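You operate a simulated robot arm through the tools that you are given. There is no shell and no other tool. Be economical: measure what you need, move in short steps, check, and stop when the job is done.

Carry out the task below with a simulated two-armed robot. There is one attempt and no reset: what you move stays moved.

JOB
Swap the cap on the delivery port for the store hose and shut both cam arms together.
Fine: the cap waits on the black pump, then goes on the stub marked park; nothing runs out.

The check looks at the end state, three seconds after you hand in, the way a careful person would. Anything else that was tipped, shoved, dropped, spilled or broken makes it a failure. Lids that push on must go on centred and level and be pressed home; caps that screw on are set level and turned clockwise until they are tight.

ROBOT AND FRAMES
Two 7-joint arms with two-finger parallel grippers on one trunk, on a base that drives. Base frame: it is fixed to the floor where the robot stands at the start and does not move with it; the origin is under the middle of the robot, x ahead of it, y to its left, z up. Readings come in cm, degrees, newtons and seconds.
The left shoulder is at the start at [6, 14.7, 54.3], the right one opposite. With the tool pointing down near the work surface each hand reaches from about 10 to 72 cm from the robot's upright axis, wherever it stands, measured 20 degrees to its own side. Places, roughly: left cam arm on store coupler [50, 60, 70]; port marked delivery [50, 0, 70]; right cam arm on store coupler [50, 50, 70]; stub marked park [50, 50, 70]; top of the black pump [70, 50, 80]. Payload 3.43 kg a hand.
The tool frame of a hand sits at the grasp point between the pads (the TCP): z along the fingers, y along the line on which they close. The tips reach 3 cm beyond it. Largest opening 9.4 cm; finger width 2.8, thickness 1; the body of the gripper, 5 by 9.6 cm, starts 5.5 cm behind the TCP.
Orientation is that of the tool frame in the base frame, as a unit quaternion [x, y, z, w]. With the fingers straight down and closing along the base's y, the tool's x points along the base's -x, its y along +y and its z along -z.

CONTROLS
- The arms move only by the tool play_rows. It takes "left_motion", "right_motion" or both (then of equal length, played together; a hand with none holds still); each is a list that holds one entry, the list of rows, each a list of 7 numbers: the shift along the base's x, y, z in mm, then the turn, a rotation vector about the base's x, y, z in degrees, then the gripper command, from -1 (fully open) to 1 (shut), values between in proportion. In form: [[[dx, dy, dz, ax, ay, az, grip], ...]]. A call has 1 to 8 rows; each row shifts and turns the commanded pose from where the row before left it. Rows are played at 5 a second. More than 5 cm and 8.6 degrees between two rows, or a gripper value outside its range, and nothing of the call is played. Where a pose cannot be reached the arm comes as near as it can. A force on the tool above 40 N (or 10 N above the force at the start of the call, whichever is more), or a blocked arm, ends the call early, and 0.2 s more pass. Each finger travels about 7.2 cm/s and halts on what it meets, pressing with about 23 N; the grip force reading is that of the motor and also rises with nothing between the fingers. The clock runs only during rows and for 0.2 s after the last one: add rows that do not move to give the fingers time. It gives the time, the measured TCP pose, the force on the tool (base axes), the opening and the grip force at its end, in the units of the frame above (readings bear some noise), with the torque about the TCP (base axes, N m) and any sound that the robot's microphone picked up, and new pictures: "views" is both (left out), scene, wrist or none (wrist: the cameras of the hands that moved).
- Cameras (640 x 400 px; columns grow to the right, rows downward): "scene" is now at [6.1, 3.29, 118.8]; the picture's right is [0.39, -0.92, 0.00], its down [-0.51, -0.22, -0.83] and it looks along [0.76, 0.32, -0.56] (base axes); focal length 257 px, centre (320, 200). "left" rides on the left gripper at [7.6, -1.4, -10.3] in its tool frame; the picture's right is [0.18, 0.98, 0.00], its down [-0.75, 0.14, -0.64] and it looks along [-0.63, 0.12, 0.77] (tool axes); focal length 243 px, centre (320, 200). "right" rides on the right gripper at [7.6, 1.4, -10.2] in its tool frame; the picture's right is [-0.18, 0.98, 0.00], its down [-0.75, -0.14, -0.64] and it looks along [-0.63, -0.12, 0.77] (tool axes); focal length 243 px, centre (320, 200).
- slide_trunk(by): slides the trunk up (or, below 0, down) by that many cm; the arms and the scene camera ride with it, the base frame stays. It gives what a move gives, with no picture.
- drive_base(legs): drives the robot by 1 to 6 legs, each [ahead, left, turn to the left] in cm, cm and degrees, along the robot's own axes; the way and the turn of a leg run together, so that a leg with both is an arc; at most 150 cm and 180 degrees a leg. The arms and the cameras ride along, it lands a little off, and it stops where it bumps. It gives what a move gives, and a new picture of the scene camera.
- head_to(pan, tilt): turns the head with the scene camera to pan (to the left, within 86 degrees either way) and tilt (down, from -29 to 69), counted from straight ahead of the robot. It gives what a move gives, and a new picture of the scene camera.
- pixel_to_xyz(camera, pixels): for up to 12 pixels [column, row] of the newest picture of that camera ("zoom" is the newest enlarged one), the place [x, y, z] in the base frame of the surface seen there, good to about 0.2 cm, but the place of the scene camera against the robot may be out by one fixed shift of up to 1.8 cm in any direction. The clock stands still meanwhile.
- zoom(camera, box): a new picture of the part [left, top, right, bottom] of that camera's present view, enlarged. The clock stands still meanwhile.
- close_job(): hands the job in; it is judged then, once.

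Keep the steps short. Do not move on a guess: measure, check each grasp and each placing, and mend mistakes. In all there are 80 turns and 260 pictures (those below and enlarged ones count). Leave the grippers open and the arms clear of the work at the hand-in unless told otherwise, and finish with a single line.

The tools are called after "Emit:" as a command line: name --argument value ..., lists and objects as JSON in quotes. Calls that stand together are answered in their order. play_rows: Moves the arms, as the interface text tells. Its arguments: {"type":"object","properties":{"left_motion":{"type":"array","items":{"type":"array","items":{"type":"array","items":{"type":"number"}}}},"right_motion":{"type":"array","items":{"type":"array","items":{"type":"array","items":{"type":"number"}}}},"views":{"type":"string","enum":["both","scene","wrist","none"]}},"required":[]} The other tools are called the same way: slide_trunk (by) slides the trunk up or down; drive_base (legs) drives the base; head_to (pan, tilt) turns the head that bears the scene camera; pixel_to_xyz (camera, pixels) gives the place of the surface under pixels of a picture; zoom (camera, box) takes an enlarged picture of a part of a camera's view; close_job () hands the job in.

At the start:

```text
t: 0.0
left_tool_pos: [30.97, 32.8, 99.92]
left_ee_rot: [0.001, 1.0, 0.001, 0.001]
left_wrist_force: [0.3, 0.6, 0.1]
left_torque: [-0.02, -0.01, 0.0]
left_gripper_width: 9.39
left_gripper_force: 0.1
right_tool_pos: [30.9, 1.43, 100.07]
right_ee_rot: [0.0, 1.0, 0.003, 0.003]
right_wrist_force: [-0.4, -0.3, -0.4]
right_torque: [-0.01, -0.01, -0.04]
right_gripper_width: 9.4
right_gripper_force: 0.0
trunk travel left (down, up): [-25.0, 0.0]
robot x, y, heading: [0.17, -0.01, 0.1]
head pan, tilt: [22.9, 33.9]
```

scene: 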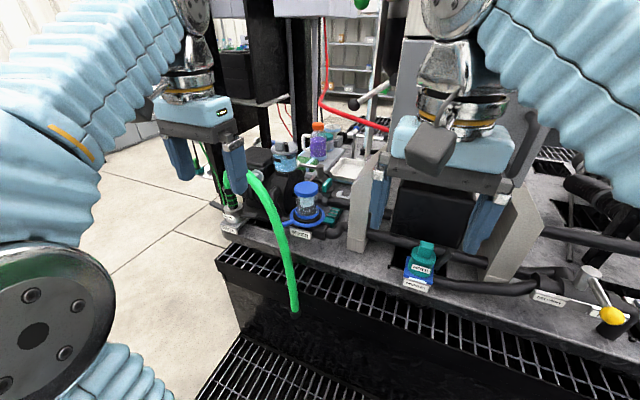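
right: 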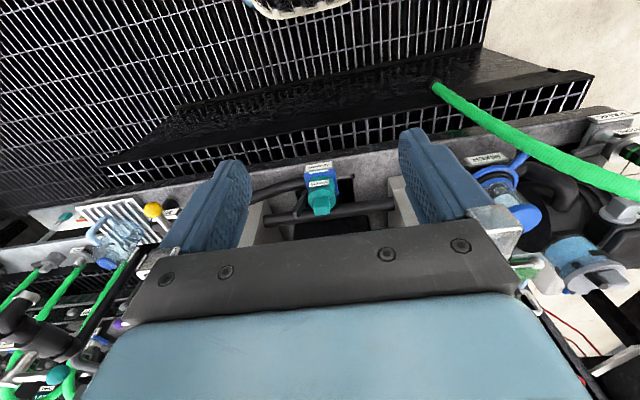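
left: 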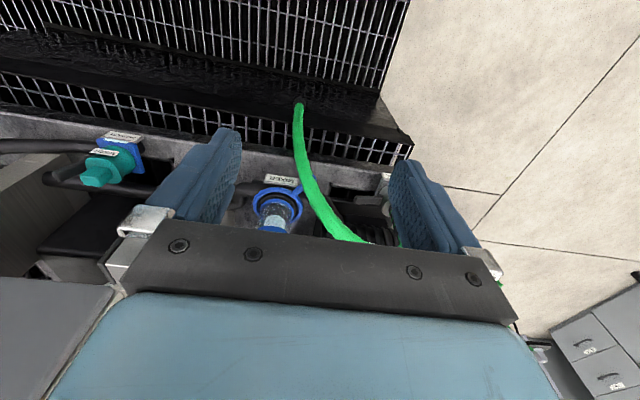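

I see a bench with a green hose, blue-capped part, a teal coupling and a red hose. First I'll enlarge the parts to read the labels.

Emit:
zoom --camera "scene" --box '[190, 100, 350, 250]'

Emit:
zoom --camera "scene" --box '[360, 210, 640, 350]'

Emit:
zoom --camera "left" --box '[60, 110, 320, 250]'

Emit:
zoom --camera "right" --box '[440, 90, 640, 310]'

```text
2.67 times, centred on (270, 175) of scene
```

zoom: 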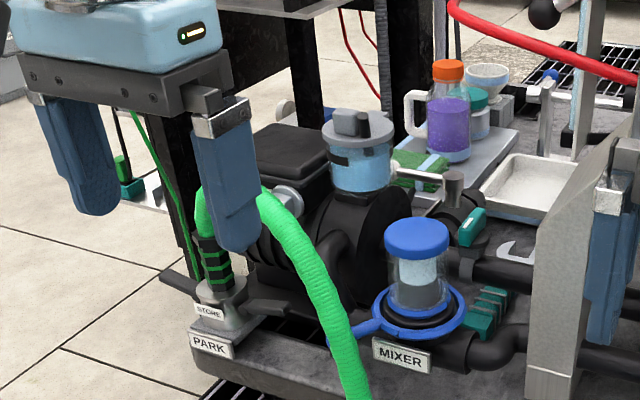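

```text
2.29 times, centred on (500, 280) of scene
```

zoom: 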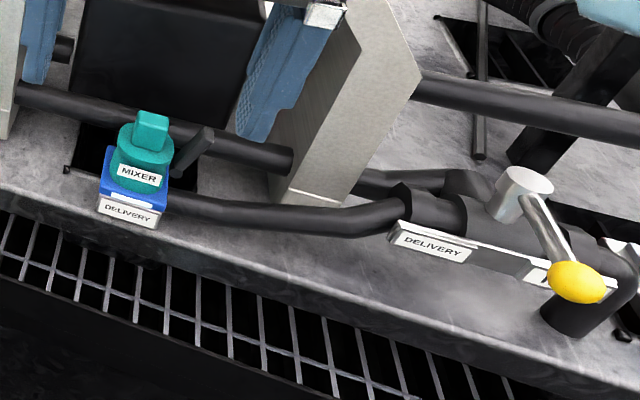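

```text
2.46 times, centred on (190, 180) of left
```

zoom: 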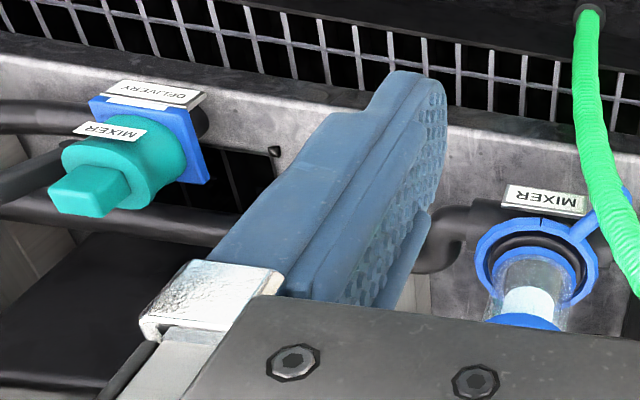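

```text
1.82 times, centred on (540, 200) of right
```

zoom: 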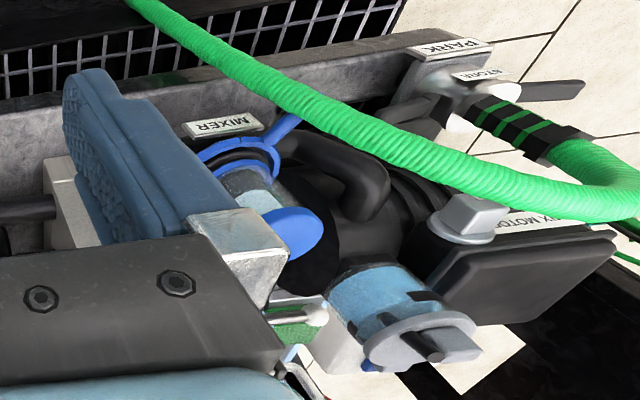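

The store coupler sits on the park stub at the left. A teal cap is on the delivery port. I'll turn the head right to see the delivery side with the valve, and measure key points first.

Emit:
pixel_to_xyz --camera "scene" --pixels '[[427, 246], [420, 268], [416, 283], [450, 255], [548, 300], [612, 316], [600, 270], [232, 228], [229, 216], [241, 172], [262, 150], [283, 148]]'

Emit:
head_to --pan -10 --tilt 40

```text
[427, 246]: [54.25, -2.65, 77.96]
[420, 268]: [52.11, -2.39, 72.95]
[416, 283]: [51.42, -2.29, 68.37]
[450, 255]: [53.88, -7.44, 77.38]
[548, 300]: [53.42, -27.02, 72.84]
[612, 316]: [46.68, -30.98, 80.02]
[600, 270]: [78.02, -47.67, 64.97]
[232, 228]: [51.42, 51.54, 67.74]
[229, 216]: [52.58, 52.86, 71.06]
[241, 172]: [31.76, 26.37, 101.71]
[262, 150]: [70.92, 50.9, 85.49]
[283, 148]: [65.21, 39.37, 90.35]
```

```text
t: 1.0
left_tool_pos: [30.97, 32.72, 99.96]
left_ee_rot: [0.0, 1.0, 0.001, 0.001]
left_wrist_force: [-0.1, -0.3, 1.1]
left_torque: [-0.04, 0.02, 0.01]
left_gripper_width: 9.39
left_gripper_force: 0.1
right_tool_pos: [31.12, 1.3, 99.93]
right_ee_rot: [0.0, 1.0, 0.003, 0.004]
right_wrist_force: [-0.3, 0.0, -0.5]
right_torque: [0.06, -0.02, -0.03]
right_gripper_width: 9.41
right_gripper_force: 0.2
trunk travel left (down, up): [-25.0, 0.0]
robot x, y, heading: [0.07, 0.06, 0.0]
head pan, tilt: [-10.0, 40.0]
```

scene: 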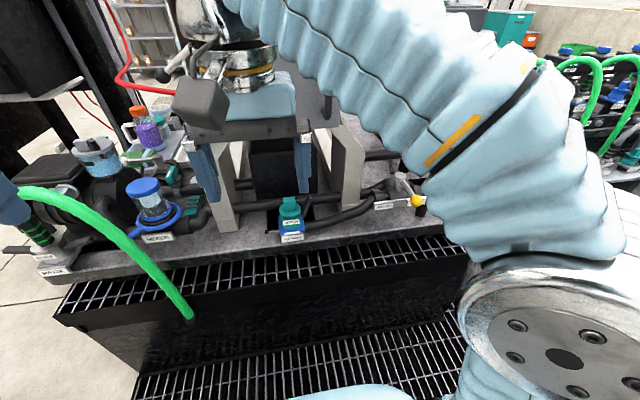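

Hose runs from the sump front into the store coupler. Enlarge the delivery port and valve and the whole left side.

Emit:
zoom --camera "scene" --box '[240, 170, 440, 260]'

Emit:
zoom --camera "scene" --box '[0, 130, 220, 290]'

Emit:
pixel_to_xyz --camera "scene" --pixels '[[188, 317], [190, 300], [130, 245], [80, 205]]'

```text
3.20 times, centred on (340, 215) of scene
```

zoom: 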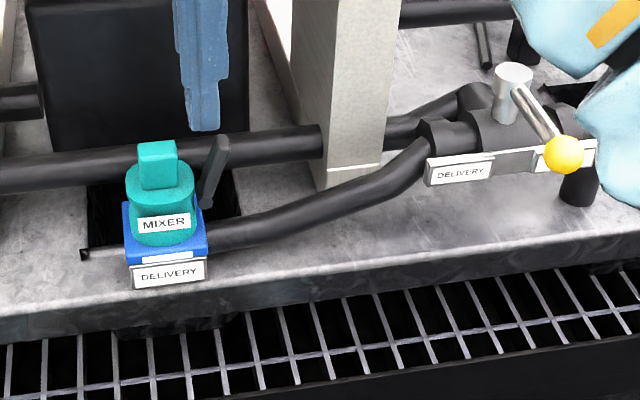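

```text
2.50 times, centred on (110, 210) of scene
```

zoom: 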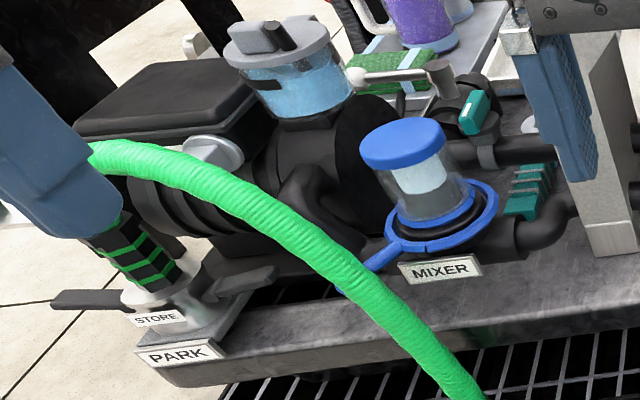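

```text
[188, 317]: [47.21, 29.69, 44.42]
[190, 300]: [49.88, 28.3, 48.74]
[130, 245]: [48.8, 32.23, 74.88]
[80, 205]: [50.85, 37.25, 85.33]
```

I'll bring both hands closer for a wrist-camera look: right hand lower before the delivery port, left hand toward the park stub, both staying back at x≈31.

Emit:
play_rows --left_motion '[[[0, 45, 0, 0, 0, 0, -1], [0, 45, -20, 0, 0, 0, -1], [0, 45, -20, 0, 0, 0, -1], [0, 30, -20, 0, 0, 0, -1], [0, 0, -20, 0, 0, 0, -1]]]' --right_motion '[[[0, -10, -30, 0, 0, 0, -1], [0, -10, -30, 0, 0, 0, -1], [0, -10, -30, 0, 0, 0, -1], [0, 0, -30, 0, 0, 0, -1], [0, 0, -20, 0, 0, 0, -1]]]' --views "both"

```text
t: 2.2
left_tool_pos: [31.09, 49.22, 91.91]
left_ee_rot: [0.001, 1.0, 0.001, 0.001]
left_wrist_force: [0.2, -0.3, 0.2]
left_torque: [0.03, 0.0, -0.02]
left_gripper_width: 9.41
left_gripper_force: 0.2
right_tool_pos: [31.1, -1.53, 86.14]
right_ee_rot: [0.0, 1.0, 0.003, 0.004]
right_wrist_force: [0.1, 0.1, -0.6]
right_torque: [0.01, -0.02, 0.0]
right_gripper_width: 9.4
right_gripper_force: 0.1
trunk travel left (down, up): [-25.0, 0.0]
robot x, y, heading: [-0.21, -0.08, -0.3]
head pan, tilt: [-10.0, 40.0]
```

scene: 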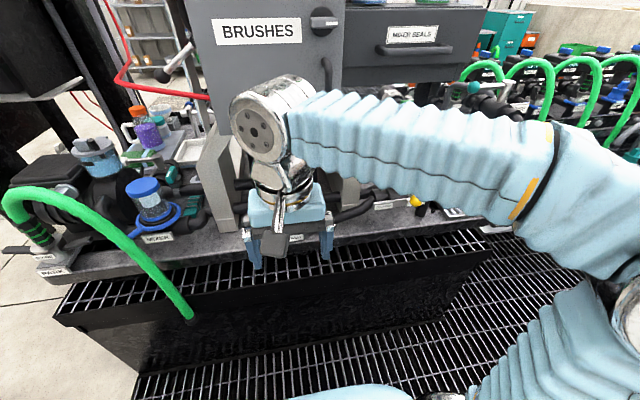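
right: 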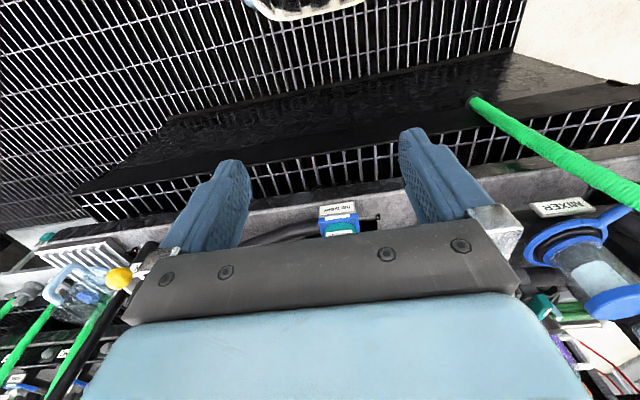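
left: 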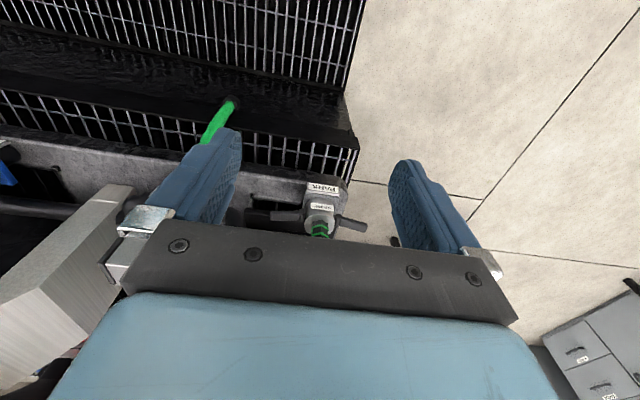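

Enlarge wrist views of the coupler on park and of the delivery port.

Emit:
zoom --camera "left" --box '[230, 160, 400, 260]'

Emit:
zoom --camera "right" --box '[80, 180, 400, 300]'

Emit:
zoom --camera "scene" --box '[360, 160, 500, 240]'

Emit:
pixel_to_xyz --camera "left" --pixels '[[322, 188], [321, 206], [318, 222], [280, 217], [352, 224], [320, 230], [258, 216], [366, 228]]'

Emit:
pixel_to_xyz --camera "right" --pixels '[[338, 210], [340, 227], [118, 278], [356, 220], [320, 225]]'

```text
3.76 times, centred on (315, 210) of left
```

zoom: 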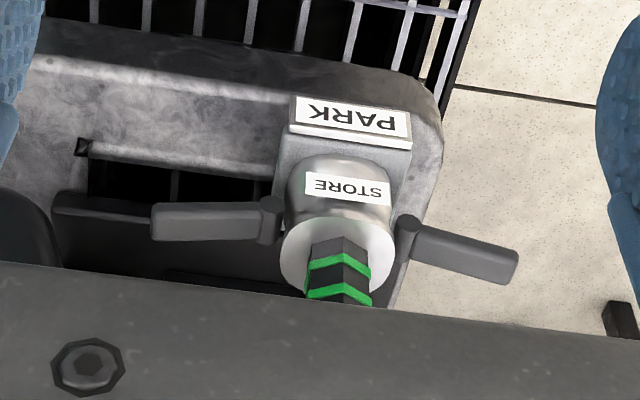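

```text
2.00 times, centred on (240, 240) of right
```

zoom: 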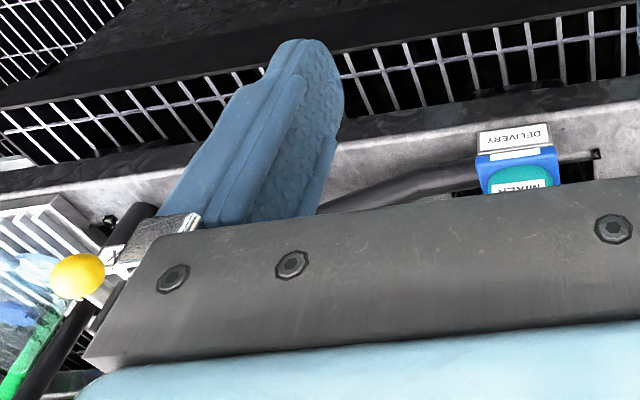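

```text
4.57 times, centred on (430, 200) of scene
```

zoom: 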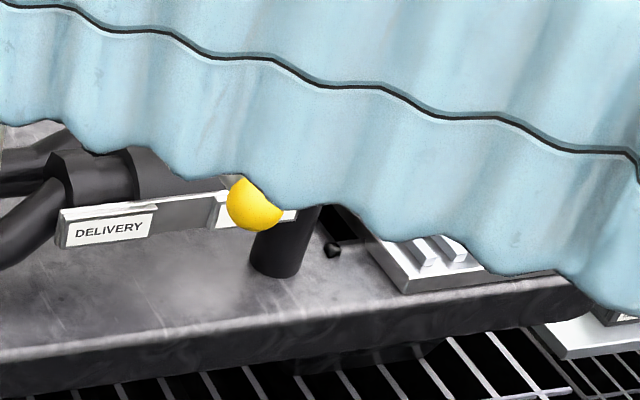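

```text
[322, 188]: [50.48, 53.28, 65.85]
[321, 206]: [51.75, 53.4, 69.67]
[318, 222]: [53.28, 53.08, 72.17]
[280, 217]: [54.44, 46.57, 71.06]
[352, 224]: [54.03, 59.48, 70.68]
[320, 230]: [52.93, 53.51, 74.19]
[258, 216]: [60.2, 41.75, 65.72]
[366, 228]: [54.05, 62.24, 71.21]
```

```text
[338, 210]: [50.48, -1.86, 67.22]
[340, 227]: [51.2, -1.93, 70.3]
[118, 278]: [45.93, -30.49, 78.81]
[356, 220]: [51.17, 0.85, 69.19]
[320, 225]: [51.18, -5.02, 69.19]
```

The coupler's two arms stick out level, i.e. open, at z≈71. Now I move the right hand over to y≈-28 and up to read the valve, and raise the left hand for the view of the coupler.

Emit:
play_rows --left_motion '[[[0, 10, 30, 0, 0, 0, -1], [0, 10, 30, 0, 0, 0, -1], [0, 10, 30, 0, 0, 0, -1], [0, 0, 0, 0, 0, 0, -1], [0, 0, 0, 0, 0, 0, -1], [0, 0, 0, 0, 0, 0, -1]]]' --right_motion '[[[0, -45, 20, 0, 0, 0, -1], [0, -45, 20, 0, 0, 0, -1], [0, -45, 20, 0, 0, 0, -1], [0, -45, 20, 0, 0, 0, -1], [0, -45, 20, 0, 0, 0, -1], [0, -40, 20, 0, 0, 0, -1]]]' --views "both"

```text
t: 3.6
left_tool_pos: [31.06, 51.64, 96.22]
left_ee_rot: [-0.001, 1.0, -0.012, -0.002]
left_wrist_force: [0.0, 0.2, 0.8]
left_torque: [-0.01, -0.03, -0.03]
left_gripper_width: 9.42
left_gripper_force: 0.1
left hand out of reach, approached as far as the arm can: row 2, 3
right_tool_pos: [31.07, -27.97, 98.12]
right_ee_rot: [0.0, 1.0, 0.003, 0.004]
right_wrist_force: [0.5, 0.6, -0.1]
right_torque: [-0.05, 0.02, -0.01]
right_gripper_width: 9.43
right_gripper_force: 0.1
trunk travel left (down, up): [-25.0, 0.0]
robot x, y, heading: [0.02, 0.06, -0.1]
head pan, tilt: [-10.0, 40.0]
```

scene: 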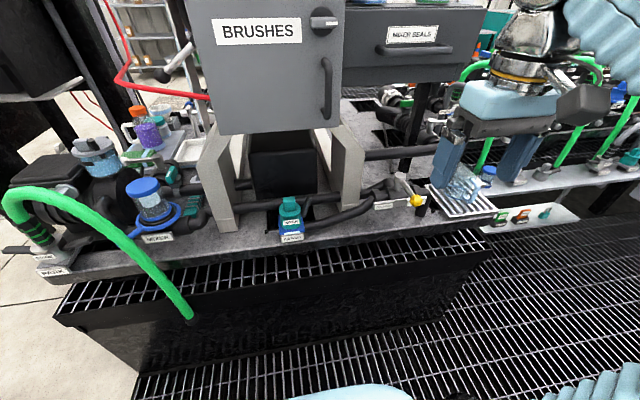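
right: 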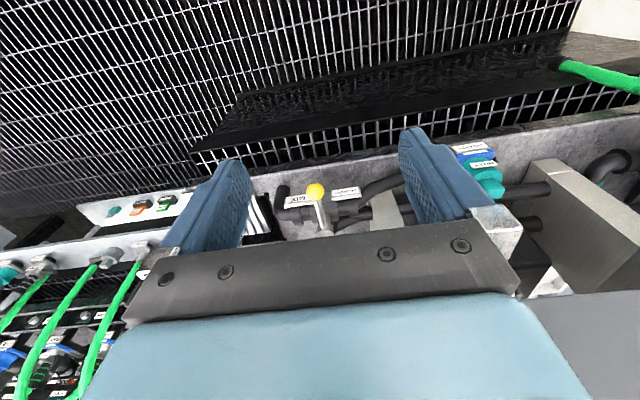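
left: 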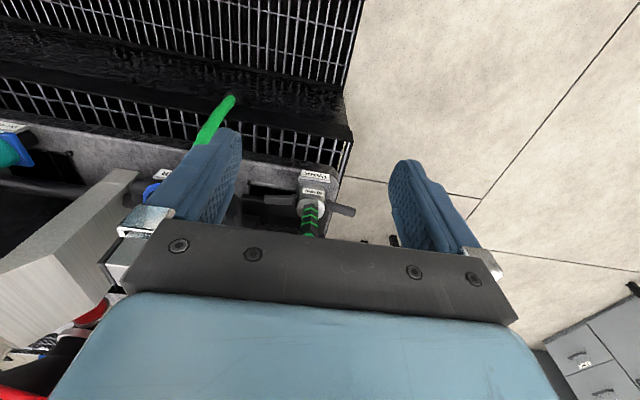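

The view is clear now. Enlarge the valve, the cap and the coupler, and the cabinet.

Emit:
zoom --camera "right" --box '[230, 150, 520, 250]'

Emit:
zoom --camera "scene" --box '[255, 170, 455, 255]'

Emit:
zoom --camera "scene" --box '[265, 180, 325, 250]'

Emit:
zoom --camera "scene" --box '[0, 130, 160, 290]'

Emit:
pixel_to_xyz --camera "scene" --pixels '[[290, 202], [290, 210], [291, 228], [311, 208], [305, 212], [218, 132], [318, 130], [318, 150], [215, 150], [340, 150], [33, 168], [400, 180]]'

```text
2.21 times, centred on (375, 200) of right
```

zoom: 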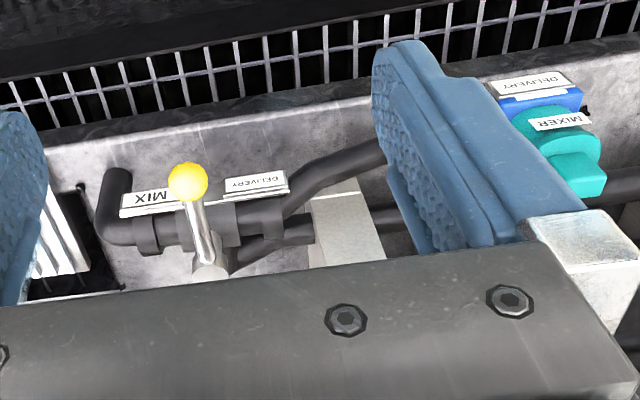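

```text
3.20 times, centred on (355, 212) of scene
```

zoom: 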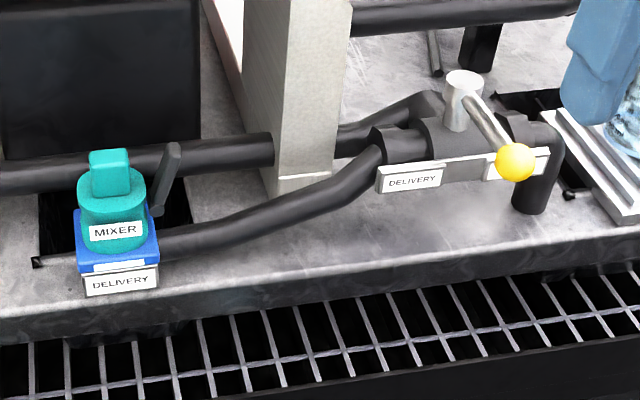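

```text
5.71 times, centred on (295, 215) of scene
```

zoom: 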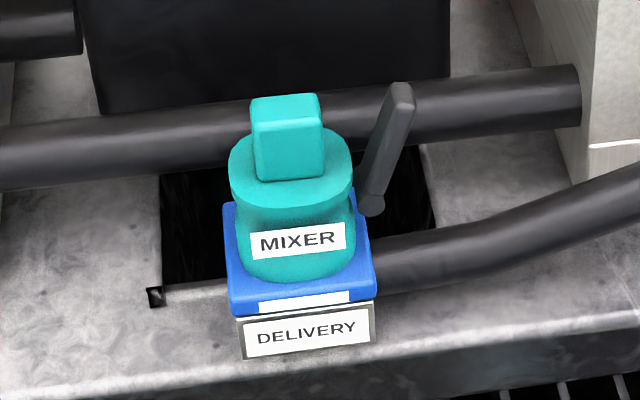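

```text
2.50 times, centred on (80, 210) of scene
```

zoom: 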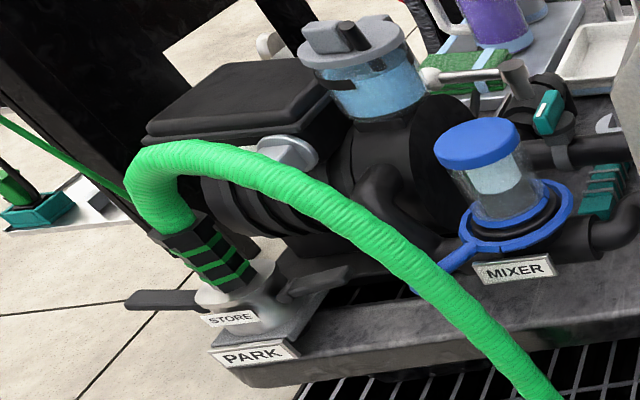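

```text
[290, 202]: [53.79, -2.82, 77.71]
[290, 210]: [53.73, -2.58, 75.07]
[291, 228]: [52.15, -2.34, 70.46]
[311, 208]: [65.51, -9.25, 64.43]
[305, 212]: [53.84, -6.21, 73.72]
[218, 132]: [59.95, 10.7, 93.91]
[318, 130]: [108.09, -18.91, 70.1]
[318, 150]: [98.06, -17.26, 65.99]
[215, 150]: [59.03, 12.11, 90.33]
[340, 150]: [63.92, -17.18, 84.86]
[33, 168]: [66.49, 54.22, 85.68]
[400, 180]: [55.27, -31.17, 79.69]
```

Cap has one dark arm standing nearly upright on its right side (shut); coupler arms level (open). Measure valve handle/labels and cap with the right wrist camera.

Emit:
pixel_to_xyz --camera "right" --pixels '[[315, 190], [320, 210], [325, 230], [298, 199], [345, 194], [294, 210], [355, 205], [480, 166], [490, 180], [492, 172], [495, 187], [482, 153]]'

Emit:
pixel_to_xyz --camera "left" --pixels '[[312, 192], [312, 204], [285, 199], [342, 210], [268, 198], [353, 213], [316, 178], [309, 220], [307, 232]]'

Emit:
zoom --camera "right" --box '[440, 130, 520, 210]'

```text
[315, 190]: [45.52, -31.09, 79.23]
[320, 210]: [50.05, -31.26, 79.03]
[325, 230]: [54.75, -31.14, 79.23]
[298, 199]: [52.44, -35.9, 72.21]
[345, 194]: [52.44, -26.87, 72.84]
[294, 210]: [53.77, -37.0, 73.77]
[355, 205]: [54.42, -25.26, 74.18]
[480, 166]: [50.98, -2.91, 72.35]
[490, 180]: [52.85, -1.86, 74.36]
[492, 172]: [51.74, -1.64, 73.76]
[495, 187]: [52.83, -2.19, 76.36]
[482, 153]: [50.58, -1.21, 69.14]
```

```text
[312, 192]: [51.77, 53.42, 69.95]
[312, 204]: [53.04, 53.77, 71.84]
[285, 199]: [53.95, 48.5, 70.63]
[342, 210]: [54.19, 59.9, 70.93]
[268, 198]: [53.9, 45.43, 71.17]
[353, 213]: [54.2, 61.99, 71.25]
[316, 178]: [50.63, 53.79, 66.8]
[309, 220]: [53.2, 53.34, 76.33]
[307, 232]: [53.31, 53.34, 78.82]
```

```text
5.00 times, centred on (480, 170) of right
```

zoom: 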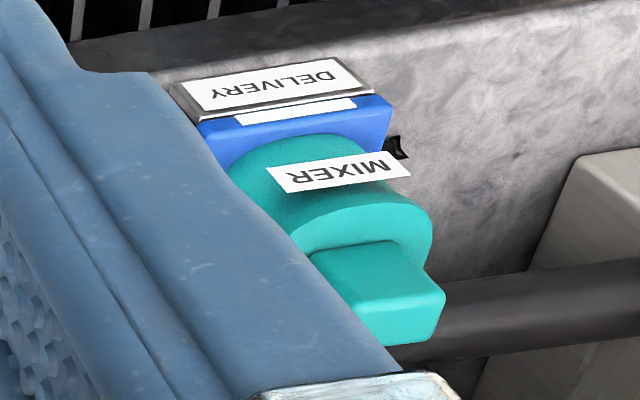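

Valve handle points midway between DELIVERY (y −27) and MIX (y −36): shut. I re-zoom the cap in the scene view to measure the cap arm.

Emit:
zoom --camera "scene" --box '[265, 180, 325, 250]'

Emit:
pixel_to_xyz --camera "zoom" --pixels '[[400, 92], [390, 120], [380, 160], [373, 205], [290, 105], [290, 150], [265, 150], [318, 150], [292, 205], [240, 185], [345, 185], [300, 300]]'

```text
5.71 times, centred on (295, 215) of scene
```

zoom: 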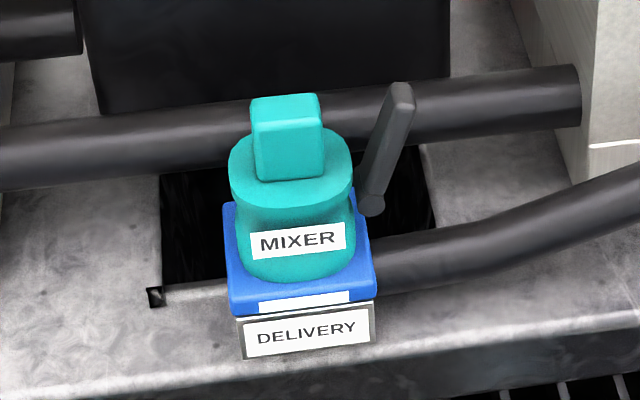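

```text
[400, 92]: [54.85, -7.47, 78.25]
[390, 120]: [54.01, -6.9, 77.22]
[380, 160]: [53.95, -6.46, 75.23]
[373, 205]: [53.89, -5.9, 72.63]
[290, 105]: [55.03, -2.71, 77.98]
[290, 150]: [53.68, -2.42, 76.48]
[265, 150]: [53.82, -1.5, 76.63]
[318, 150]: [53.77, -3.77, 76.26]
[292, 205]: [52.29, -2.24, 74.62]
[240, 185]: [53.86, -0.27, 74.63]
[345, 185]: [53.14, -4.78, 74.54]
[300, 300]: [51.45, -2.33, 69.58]
```

Cap measured. Now I need to know how close the base can drive: look down ahead and measure the step/sump edges.

Emit:
head_to --pan 20 --tilt 62

```text
t: 4.5
left_tool_pos: [31.05, 51.5, 96.25]
left_ee_rot: [0.0, 1.0, -0.013, -0.001]
left_wrist_force: [0.0, 0.5, 0.9]
left_torque: [-0.01, -0.03, 0.03]
left_gripper_width: 9.41
left_gripper_force: 0.1
right_tool_pos: [31.01, -27.98, 98.0]
right_ee_rot: [0.0, 1.0, 0.003, 0.003]
right_wrist_force: [0.3, -0.4, -0.3]
right_torque: [-0.03, -0.01, 0.04]
right_gripper_width: 9.38
right_gripper_force: 0.0
trunk travel left (down, up): [-25.0, 0.0]
robot x, y, heading: [0.19, 0.02, -0.2]
head pan, tilt: [20.0, 62.0]
```

scene: 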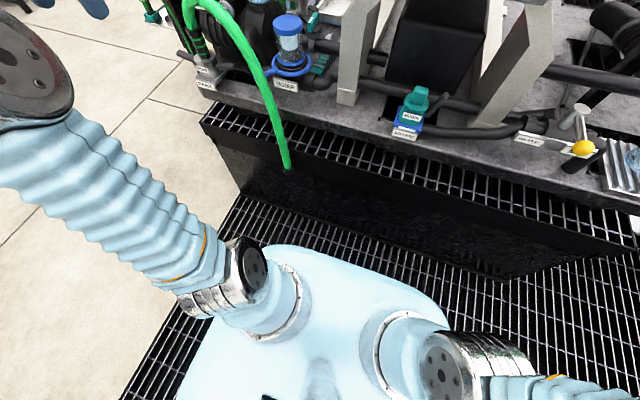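

Emit:
pixel_to_xyz --camera "scene" --pixels '[[215, 150], [235, 190], [400, 240], [290, 168], [220, 120], [400, 170], [100, 200], [160, 330], [245, 195], [205, 105], [470, 380], [340, 215]]'

Emit:
zoom --camera "scene" --box '[340, 60, 480, 160]'

```text
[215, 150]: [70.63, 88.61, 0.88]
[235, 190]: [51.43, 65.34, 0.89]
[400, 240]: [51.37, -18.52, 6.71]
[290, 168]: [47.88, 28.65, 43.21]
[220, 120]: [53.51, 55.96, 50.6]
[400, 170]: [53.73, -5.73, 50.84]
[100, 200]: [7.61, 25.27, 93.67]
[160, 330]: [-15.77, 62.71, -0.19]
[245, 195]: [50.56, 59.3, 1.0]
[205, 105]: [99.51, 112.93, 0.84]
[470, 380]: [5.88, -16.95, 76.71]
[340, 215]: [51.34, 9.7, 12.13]
```

```text
4.00 times, centred on (410, 110) of scene
```

zoom: 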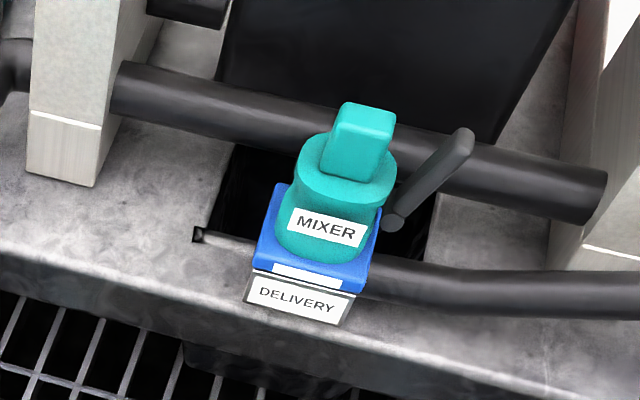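

The bench front face is at x≈50, open floor before it; pump top is high and far, so I'll drive 12 ahead and 20 left to bring delivery, park and pump in reach of the left hand.

Emit:
drive_base --legs '[[0, 20, 0], [12, 0, 0]]'

```text
t: 7.0
left_tool_pos: [43.15, 71.37, 96.19]
left_ee_rot: [0.0, 1.0, -0.013, -0.001]
left_wrist_force: [-0.3, 0.4, -0.4]
left_torque: [0.01, -0.02, 0.0]
left_gripper_width: 9.41
left_gripper_force: 0.1
right_tool_pos: [43.03, -8.12, 97.97]
right_ee_rot: [0.0, 1.0, 0.003, 0.004]
right_wrist_force: [0.0, 0.6, -0.7]
right_torque: [0.03, 0.01, 0.0]
right_gripper_width: 9.4
right_gripper_force: 0.0
trunk travel left (down, up): [-25.0, 0.0]
robot x, y, heading: [11.81, 19.52, -0.1]
head pan, tilt: [20.0, 62.0]
```

scene: 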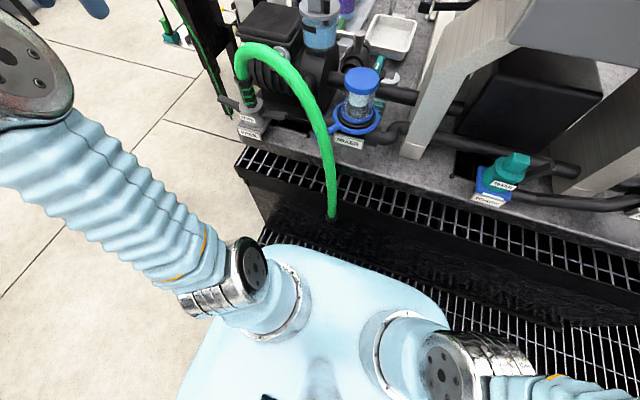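

Base at (11.8,19.5). Now close the right fingers and move a bit for a good wrist view of the cap's arm.

Emit:
play_rows --right_motion '[[[0, -20, 0, 0, 0, 0, 1], [0, -20, 0, 0, 0, 0, 1], [0, 0, 0, 0, 0, 0, 1], [0, 0, 0, 0, 0, 0, 1]]]' --views "wrist"

Emit:
head_to --pan -20 --tilt 50

```text
t: 8.0
left_tool_pos: [43.11, 71.41, 96.09]
left_ee_rot: [0.0, 1.0, -0.012, -0.002]
left_wrist_force: [-0.5, 0.0, 0.0]
left_torque: [-0.01, -0.03, -0.04]
left_gripper_width: 9.38
left_gripper_force: 0.1
right_tool_pos: [43.18, -12.24, 98.12]
right_ee_rot: [0.0, 1.0, 0.003, 0.004]
right_wrist_force: [-0.5, 0.7, -0.3]
right_torque: [0.02, 0.01, 0.0]
right_gripper_width: 0.0
right_gripper_force: 22.9
trunk travel left (down, up): [-25.0, 0.0]
robot x, y, heading: [11.9, 20.12, 0.1]
head pan, tilt: [20.0, 62.0]
```

right: 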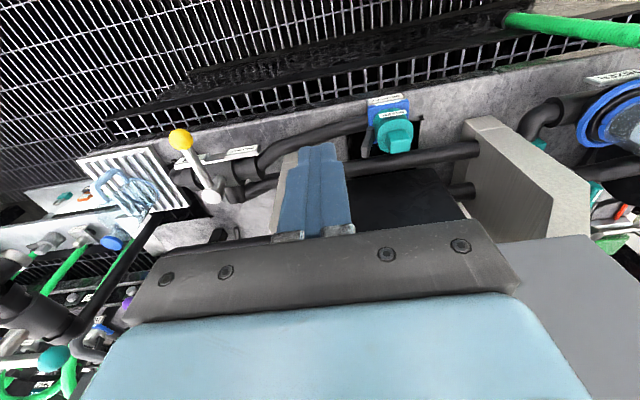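

```text
t: 9.0
left_tool_pos: [42.94, 71.41, 96.29]
left_ee_rot: [0.0, 1.0, -0.012, -0.002]
left_wrist_force: [0.9, 0.7, 0.3]
left_torque: [-0.04, -0.01, -0.03]
left_gripper_width: 9.41
left_gripper_force: 0.1
right_tool_pos: [43.13, -12.21, 98.07]
right_ee_rot: [0.0, 1.0, 0.002, 0.003]
right_wrist_force: [-0.5, 0.2, 0.7]
right_torque: [0.01, 0.01, 0.01]
right_gripper_width: 0.01
right_gripper_force: 23.2
trunk travel left (down, up): [-25.0, 0.0]
robot x, y, heading: [11.94, 19.73, -0.2]
head pan, tilt: [-20.0, 50.0]
```

scene: 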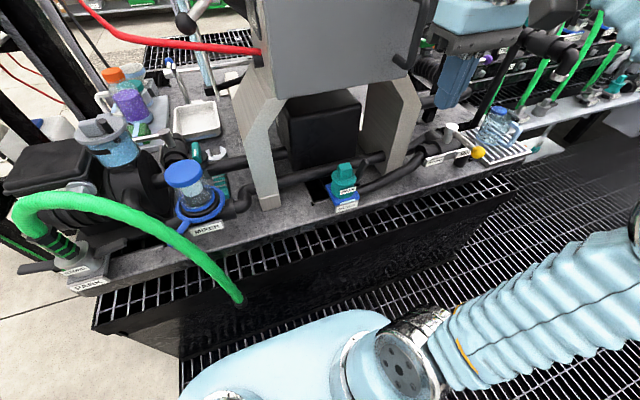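

Good view of the cap at (393,133) in the right camera. Enlarge and measure there.

Emit:
zoom --camera "right" --box '[345, 85, 435, 165]'

Emit:
pixel_to_xyz --camera "right" --pixels '[[368, 156], [366, 148], [371, 137], [393, 148], [393, 138], [385, 140], [404, 142], [396, 128], [393, 116], [390, 100]]'

```text
5.00 times, centred on (390, 125) of right
```

zoom: 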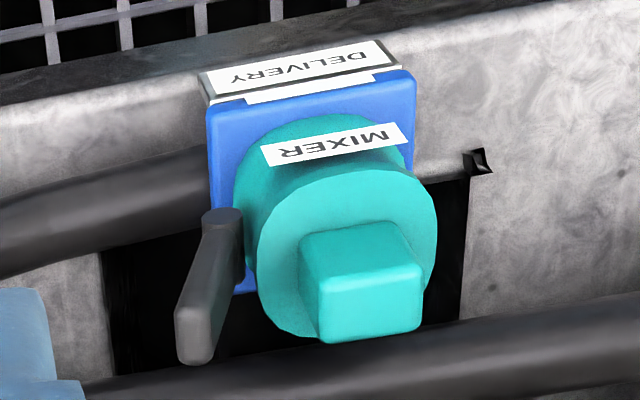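

```text
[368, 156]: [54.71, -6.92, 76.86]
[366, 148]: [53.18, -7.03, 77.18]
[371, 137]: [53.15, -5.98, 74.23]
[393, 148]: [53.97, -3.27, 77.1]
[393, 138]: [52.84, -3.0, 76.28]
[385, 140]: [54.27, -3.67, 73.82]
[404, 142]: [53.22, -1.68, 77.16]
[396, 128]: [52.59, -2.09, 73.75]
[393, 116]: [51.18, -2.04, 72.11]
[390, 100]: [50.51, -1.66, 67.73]
```

Arm on cap: y −6 to −7, top z 77.2. Check the cabinet's front face for clearance over the port.

Emit:
pixel_to_xyz --camera "scene" --pixels '[[330, 50], [280, 80], [390, 60], [385, 10], [262, 125], [400, 100], [320, 110], [45, 170], [30, 150], [70, 165], [10, 185], [85, 145]]'

```text
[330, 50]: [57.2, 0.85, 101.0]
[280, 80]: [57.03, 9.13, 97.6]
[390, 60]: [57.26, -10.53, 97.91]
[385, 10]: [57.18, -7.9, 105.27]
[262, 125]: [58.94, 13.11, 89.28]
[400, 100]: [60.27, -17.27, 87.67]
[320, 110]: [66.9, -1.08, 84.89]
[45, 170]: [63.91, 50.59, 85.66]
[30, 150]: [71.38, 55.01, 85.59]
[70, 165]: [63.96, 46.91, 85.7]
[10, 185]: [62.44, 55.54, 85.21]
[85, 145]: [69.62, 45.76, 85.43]
```

The cabinet front is at x≈56, so I must work with the hand tilted forward. Tilt the right hand 40° and bring it before the gap between tab and arm.

Emit:
play_rows --right_motion '[[[4, 14.7, -28, 0, -8, 0, 1], [4, 14.7, -28, 0, -8, 0, 1], [4, 14.7, -28, 0, -8, 0, 1], [4, 14.7, -28, 0, -8, 0, 1], [4, 14.7, -28, 0, -8, 0, 1], [0, 0, 0, 0, 0, 0, 1]]]' --views "both"

```text
t: 10.4
left_tool_pos: [43.05, 71.43, 96.18]
left_ee_rot: [-0.001, 1.0, -0.012, -0.002]
left_wrist_force: [0.3, -0.9, -0.6]
left_torque: [-0.03, 0.01, 0.0]
left_gripper_width: 9.37
left_gripper_force: 0.0
right_tool_pos: [45.22, -4.96, 83.97]
right_ee_rot: [-0.001, 0.938, 0.003, 0.346]
right_wrist_force: [-0.3, 0.1, -0.4]
right_torque: [0.0, 0.0, -0.01]
right_gripper_width: 0.0
right_gripper_force: 22.5
trunk travel left (down, up): [-25.0, 0.0]
robot x, y, heading: [12.2, 19.67, -0.0]
head pan, tilt: [-20.0, 50.0]
```

scene: 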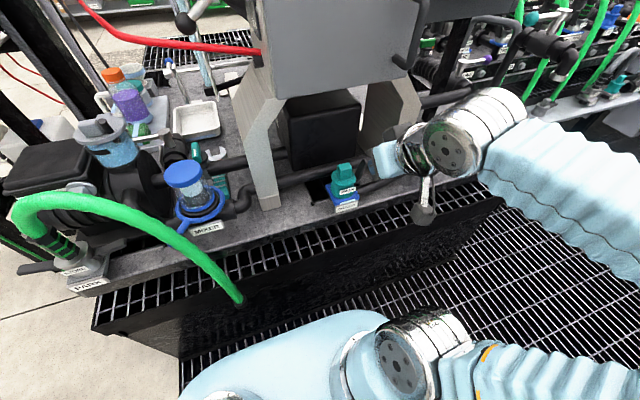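
right: 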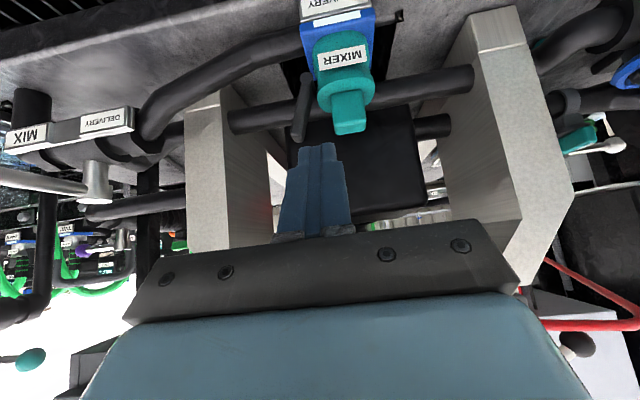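

Fingers line up toward the gap between the arm (303,100) and the tab (347,110). Verify with measures.

Emit:
pixel_to_xyz --camera "right" --pixels '[[298, 125], [305, 120], [304, 85], [350, 112], [335, 105], [362, 108], [350, 128], [345, 60], [320, 75], [374, 75], [318, 160]]'

Emit:
zoom --camera "right" --box '[260, 0, 420, 160]'

```text
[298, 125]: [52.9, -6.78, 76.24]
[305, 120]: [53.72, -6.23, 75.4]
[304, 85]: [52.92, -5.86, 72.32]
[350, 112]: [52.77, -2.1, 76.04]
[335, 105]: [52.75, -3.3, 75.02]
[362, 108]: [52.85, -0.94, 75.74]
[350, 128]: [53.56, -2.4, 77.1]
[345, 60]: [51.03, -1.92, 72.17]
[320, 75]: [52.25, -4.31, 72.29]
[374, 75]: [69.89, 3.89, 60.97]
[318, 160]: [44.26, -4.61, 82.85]
```

```text
2.50 times, centred on (340, 80) of right
```

zoom: 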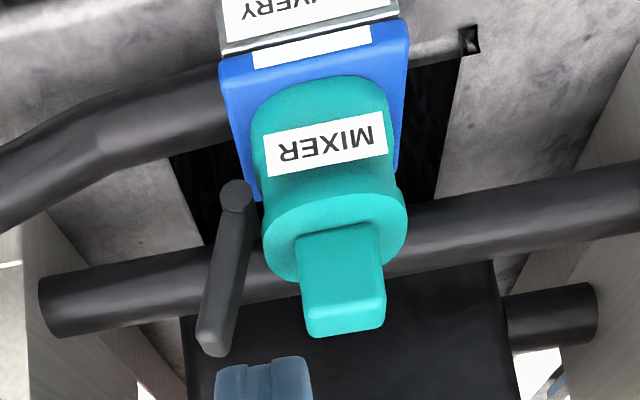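

Gap is y −3.4…−6.2 near z 76. Go in with the closed fingertips (2 cm thick) at y −4.95.

Emit:
play_rows --right_motion '[[[25, 0, -19, 0, 0, 0, 1], [25, 0, -19, 0, 0, 0, 1], [20, 0, -18, 0, 0, 0, 1], [0, 0, 0, 0, 0, 0, 1]]]' --views "both"

```text
t: 11.4
left_tool_pos: [43.12, 71.22, 96.17]
left_ee_rot: [0.0, 1.0, -0.012, -0.002]
left_wrist_force: [0.8, -0.8, 0.2]
left_torque: [-0.01, 0.02, 0.01]
left_gripper_width: 9.39
left_gripper_force: 0.0
right_tool_pos: [52.11, -4.83, 78.48]
right_ee_rot: [-0.001, 0.938, 0.002, 0.345]
right_wrist_force: [-0.4, -0.3, 0.1]
right_torque: [0.03, 0.0, 0.02]
right_gripper_width: 0.01
right_gripper_force: 23.0
trunk travel left (down, up): [-25.0, 0.0]
robot x, y, heading: [12.08, 20.07, -0.0]
head pan, tilt: [-20.0, 50.0]
```

scene: 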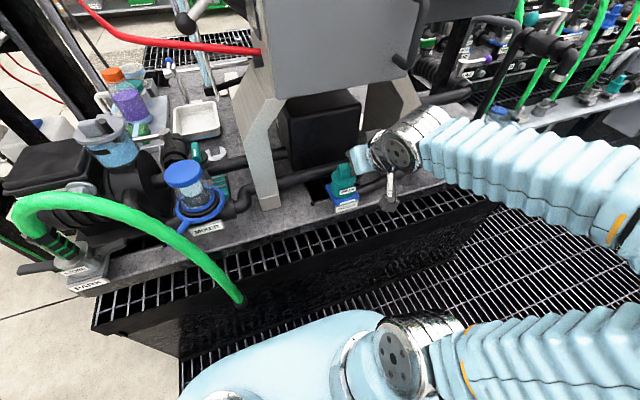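
right: 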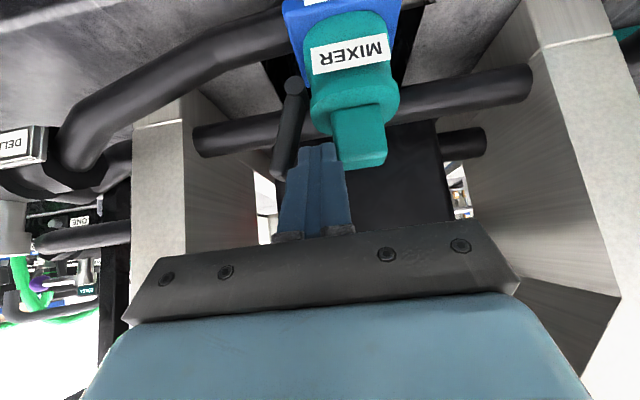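

Fingertips sit in the gap without contact. Push the arm outward (−y) step by step, watching the force.

Emit:
play_rows --right_motion '[[[0, -10, 0, 0, 0, 0, 1], [0, -8, 0, 0, 0, 0, 1], [0, -8, -2, 0, 0, 0, 1], [0, -8, -3, 0, 0, 0, 1], [0, -8, -5, 0, 0, 0, 1]]]' --views "wrist"

```text
t: 12.6
left_tool_pos: [43.0, 71.47, 96.22]
left_ee_rot: [0.0, 1.0, -0.012, -0.002]
left_wrist_force: [0.7, 0.8, -0.4]
left_torque: [0.03, 0.03, -0.02]
left_gripper_width: 9.41
left_gripper_force: 0.1
right_tool_pos: [52.21, -8.94, 77.48]
right_ee_rot: [-0.001, 0.938, 0.003, 0.345]
right_wrist_force: [0.0, 0.1, -0.5]
right_torque: [-0.05, 0.0, 0.0]
right_gripper_width: 0.0
right_gripper_force: 22.7
trunk travel left (down, up): [-25.0, 0.0]
robot x, y, heading: [12.72, 19.97, 0.2]
head pan, tilt: [-20.0, 50.0]
```

right: 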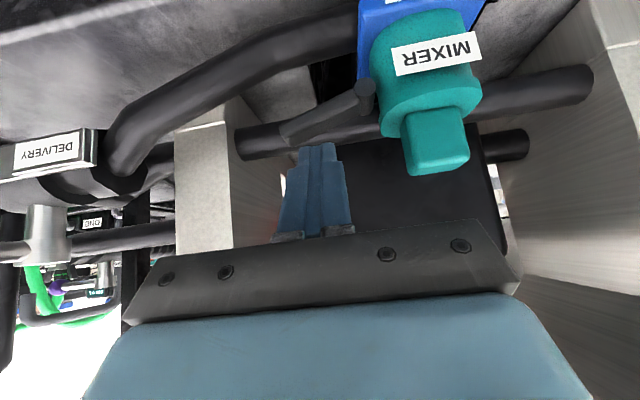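

The arm swung out to a shallow angle. Press down ~2.5 cm to bring it level.

Emit:
play_rows --right_motion '[[[0, -4, -8, 0, 0, 0, 1], [0, 0, -8, 0, 0, 0, 1], [0, 0, -8, 0, 0, 0, 1], [0, 0, 0, 0, 0, 0, 1]]]' --views "wrist"

Emit:
pixel_to_xyz --camera "right" --pixels '[[365, 95], [325, 110], [290, 125]]'

```text
t: 13.6
left_tool_pos: [43.07, 71.36, 96.27]
left_ee_rot: [0.0, 1.0, -0.012, -0.002]
left_wrist_force: [0.3, 0.7, -0.4]
left_torque: [-0.03, 0.0, 0.02]
left_gripper_width: 9.41
left_gripper_force: 0.1
right_tool_pos: [52.02, -9.4, 74.97]
right_ee_rot: [0.0, 0.938, 0.001, 0.345]
right_wrist_force: [-0.7, 0.1, 0.5]
right_torque: [0.0, -0.02, -0.02]
right_gripper_width: 0.0
right_gripper_force: 23.0
trunk travel left (down, up): [-25.0, 0.0]
robot x, y, heading: [11.89, 19.99, 0.0]
head pan, tilt: [-20.0, 50.0]
```

right: 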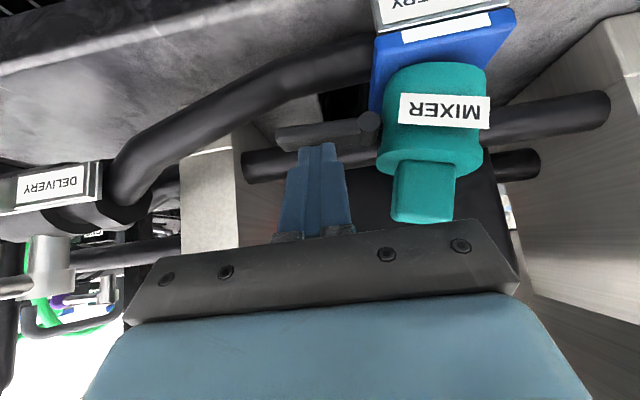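

```text
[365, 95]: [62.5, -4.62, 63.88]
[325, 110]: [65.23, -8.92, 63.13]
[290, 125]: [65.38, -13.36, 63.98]
```

The cap arm is level/open now. Withdraw the right hand to the side, and swing the left hand over (tilting it 40° too) toward the cap.

Emit:
play_rows --right_motion '[[[-25, 0, 19, 0, 0, 0, 1], [-25, 0, 19, 0, 0, 0, 1], [-20, -30, 10, 0, 0, 0, 1], [-20, -40, 10, 0, 0, 0, 1], [-20, -40, 10, 0, 0, 0, 1], [0, -40, 10, 0, 0, 0, 0], [0, -40, 0, 0, 0, 0, -1], [0, 0, 0, 0, 0, 0, -1]]]' --left_motion '[[[-4, -48, 4, 0, -5, 0, -1], [-4, -48, 4, 0, -5, 0, -1], [-4, -48, 4, 0, -5, 0, -1], [-4, -48, 4, 0, -5, 0, -1], [-4, -48, 0, 0, -5, 0, -1], [-4, -48, 0, 0, -5, 0, -1], [-4, -48, 0, 0, -5, 0, -1], [-4, -48, 0, 0, -5, 0, -1]]]' --views "none"

Emit:
play_rows --left_motion '[[[4, -48, -10, 0, 0, 0, -1], [4, -48, -10, 0, 0, 0, -1], [4, -48, -10, 0, 0, 0, -1], [4, -48, -10, 0, 0, 0, -1], [4, -48, -20, 0, 0, 0, -1], [4, -48, -20, 0, 0, 0, -1], [4, -40, -20, 0, 0, 0, -1], [0, 0, 0, 0, 0, 0, -1]]]' --views "both"

```text
t: 15.4
left_tool_pos: [39.87, 32.84, 97.81]
left_ee_rot: [0.003, 0.94, -0.012, 0.342]
left_wrist_force: [0.7, 1.0, -0.8]
left_torque: [0.0, 0.03, 0.01]
left_gripper_width: 9.39
left_gripper_force: 0.1
right_tool_pos: [41.23, -28.41, 83.01]
right_ee_rot: [0.0, 0.939, 0.002, 0.345]
right_wrist_force: [-0.1, -0.6, -1.0]
right_torque: [0.01, 0.01, -0.02]
right_gripper_width: 9.35
right_gripper_force: 0.1
trunk travel left (down, up): [-25.0, 0.0]
robot x, y, heading: [11.72, 19.9, -0.1]
head pan, tilt: [-20.0, 50.0]
```

```text
refused: row 5 steps farther than a row can; nothing moved
```

Right hand is near the yellow knob (45.5,−31,79): raise it away. Continue the left with smaller steps.

Emit:
play_rows --right_motion '[[[-20, 0, 30, 0, 0, 0, -1], [-20, 0, 30, 0, 0, 0, -1], [-20, 0, 20, 0, 0, 0, -1], [0, 0, 0, 0, 0, 0, -1], [0, 0, 0, 0, 0, 0, -1], [0, 0, 0, 0, 0, 0, -1], [0, 0, 0, 0, 0, 0, -1], [0, 0, 0, 0, 0, 0, -1]]]' --left_motion '[[[3, -46, -12, 0, 0, 0, -1], [3, -46, -12, 0, 0, 0, -1], [3, -46, -12, 0, 0, 0, -1], [3, -46, -12, 0, 0, 0, -1], [3, -46, -12, 0, 0, 0, -1], [3, -46, -12, 0, 0, 0, -1], [3, -46, -12, 0, 0, 0, -1], [3, -27, -12, 0, 0, 0, -1]]]' --views "both"

```text
t: 17.0
left_tool_pos: [43.25, 5.78, 93.59]
left_ee_rot: [-0.016, 0.952, -0.095, 0.291]
left_wrist_force: [0.7, -0.7, -0.1]
left_torque: [0.01, -0.02, -0.01]
left_gripper_width: 9.42
left_gripper_force: 0.0
right_tool_pos: [35.04, -28.24, 90.82]
right_ee_rot: [-0.001, 0.938, 0.003, 0.345]
right_wrist_force: [0.7, -0.3, -0.3]
right_torque: [0.01, 0.02, 0.02]
right_gripper_width: 9.37
right_gripper_force: 0.0
trunk travel left (down, up): [-25.0, 0.0]
robot x, y, heading: [11.85, 20.13, -0.3]
head pan, tilt: [-20.0, 50.0]
stopped in row 7 (left hand): the arm was blocked; the commanded pose is now the measured one
```

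scene: 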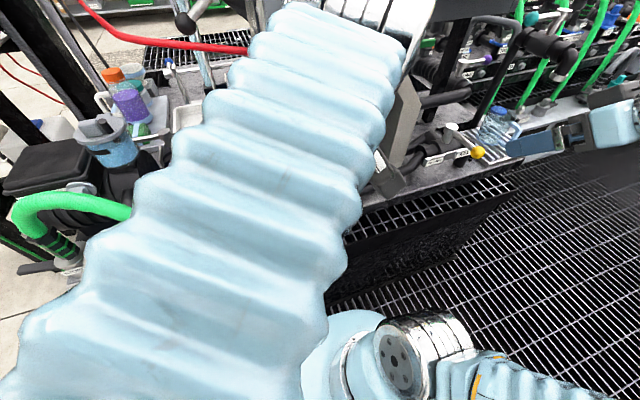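
right: 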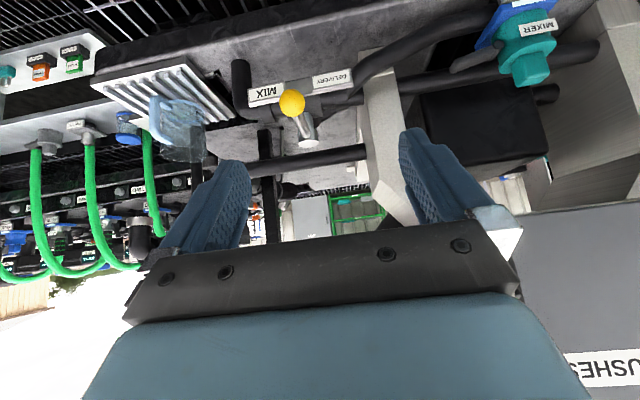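
left: 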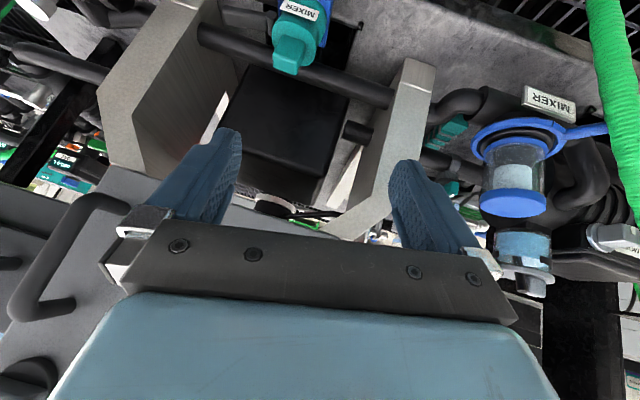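

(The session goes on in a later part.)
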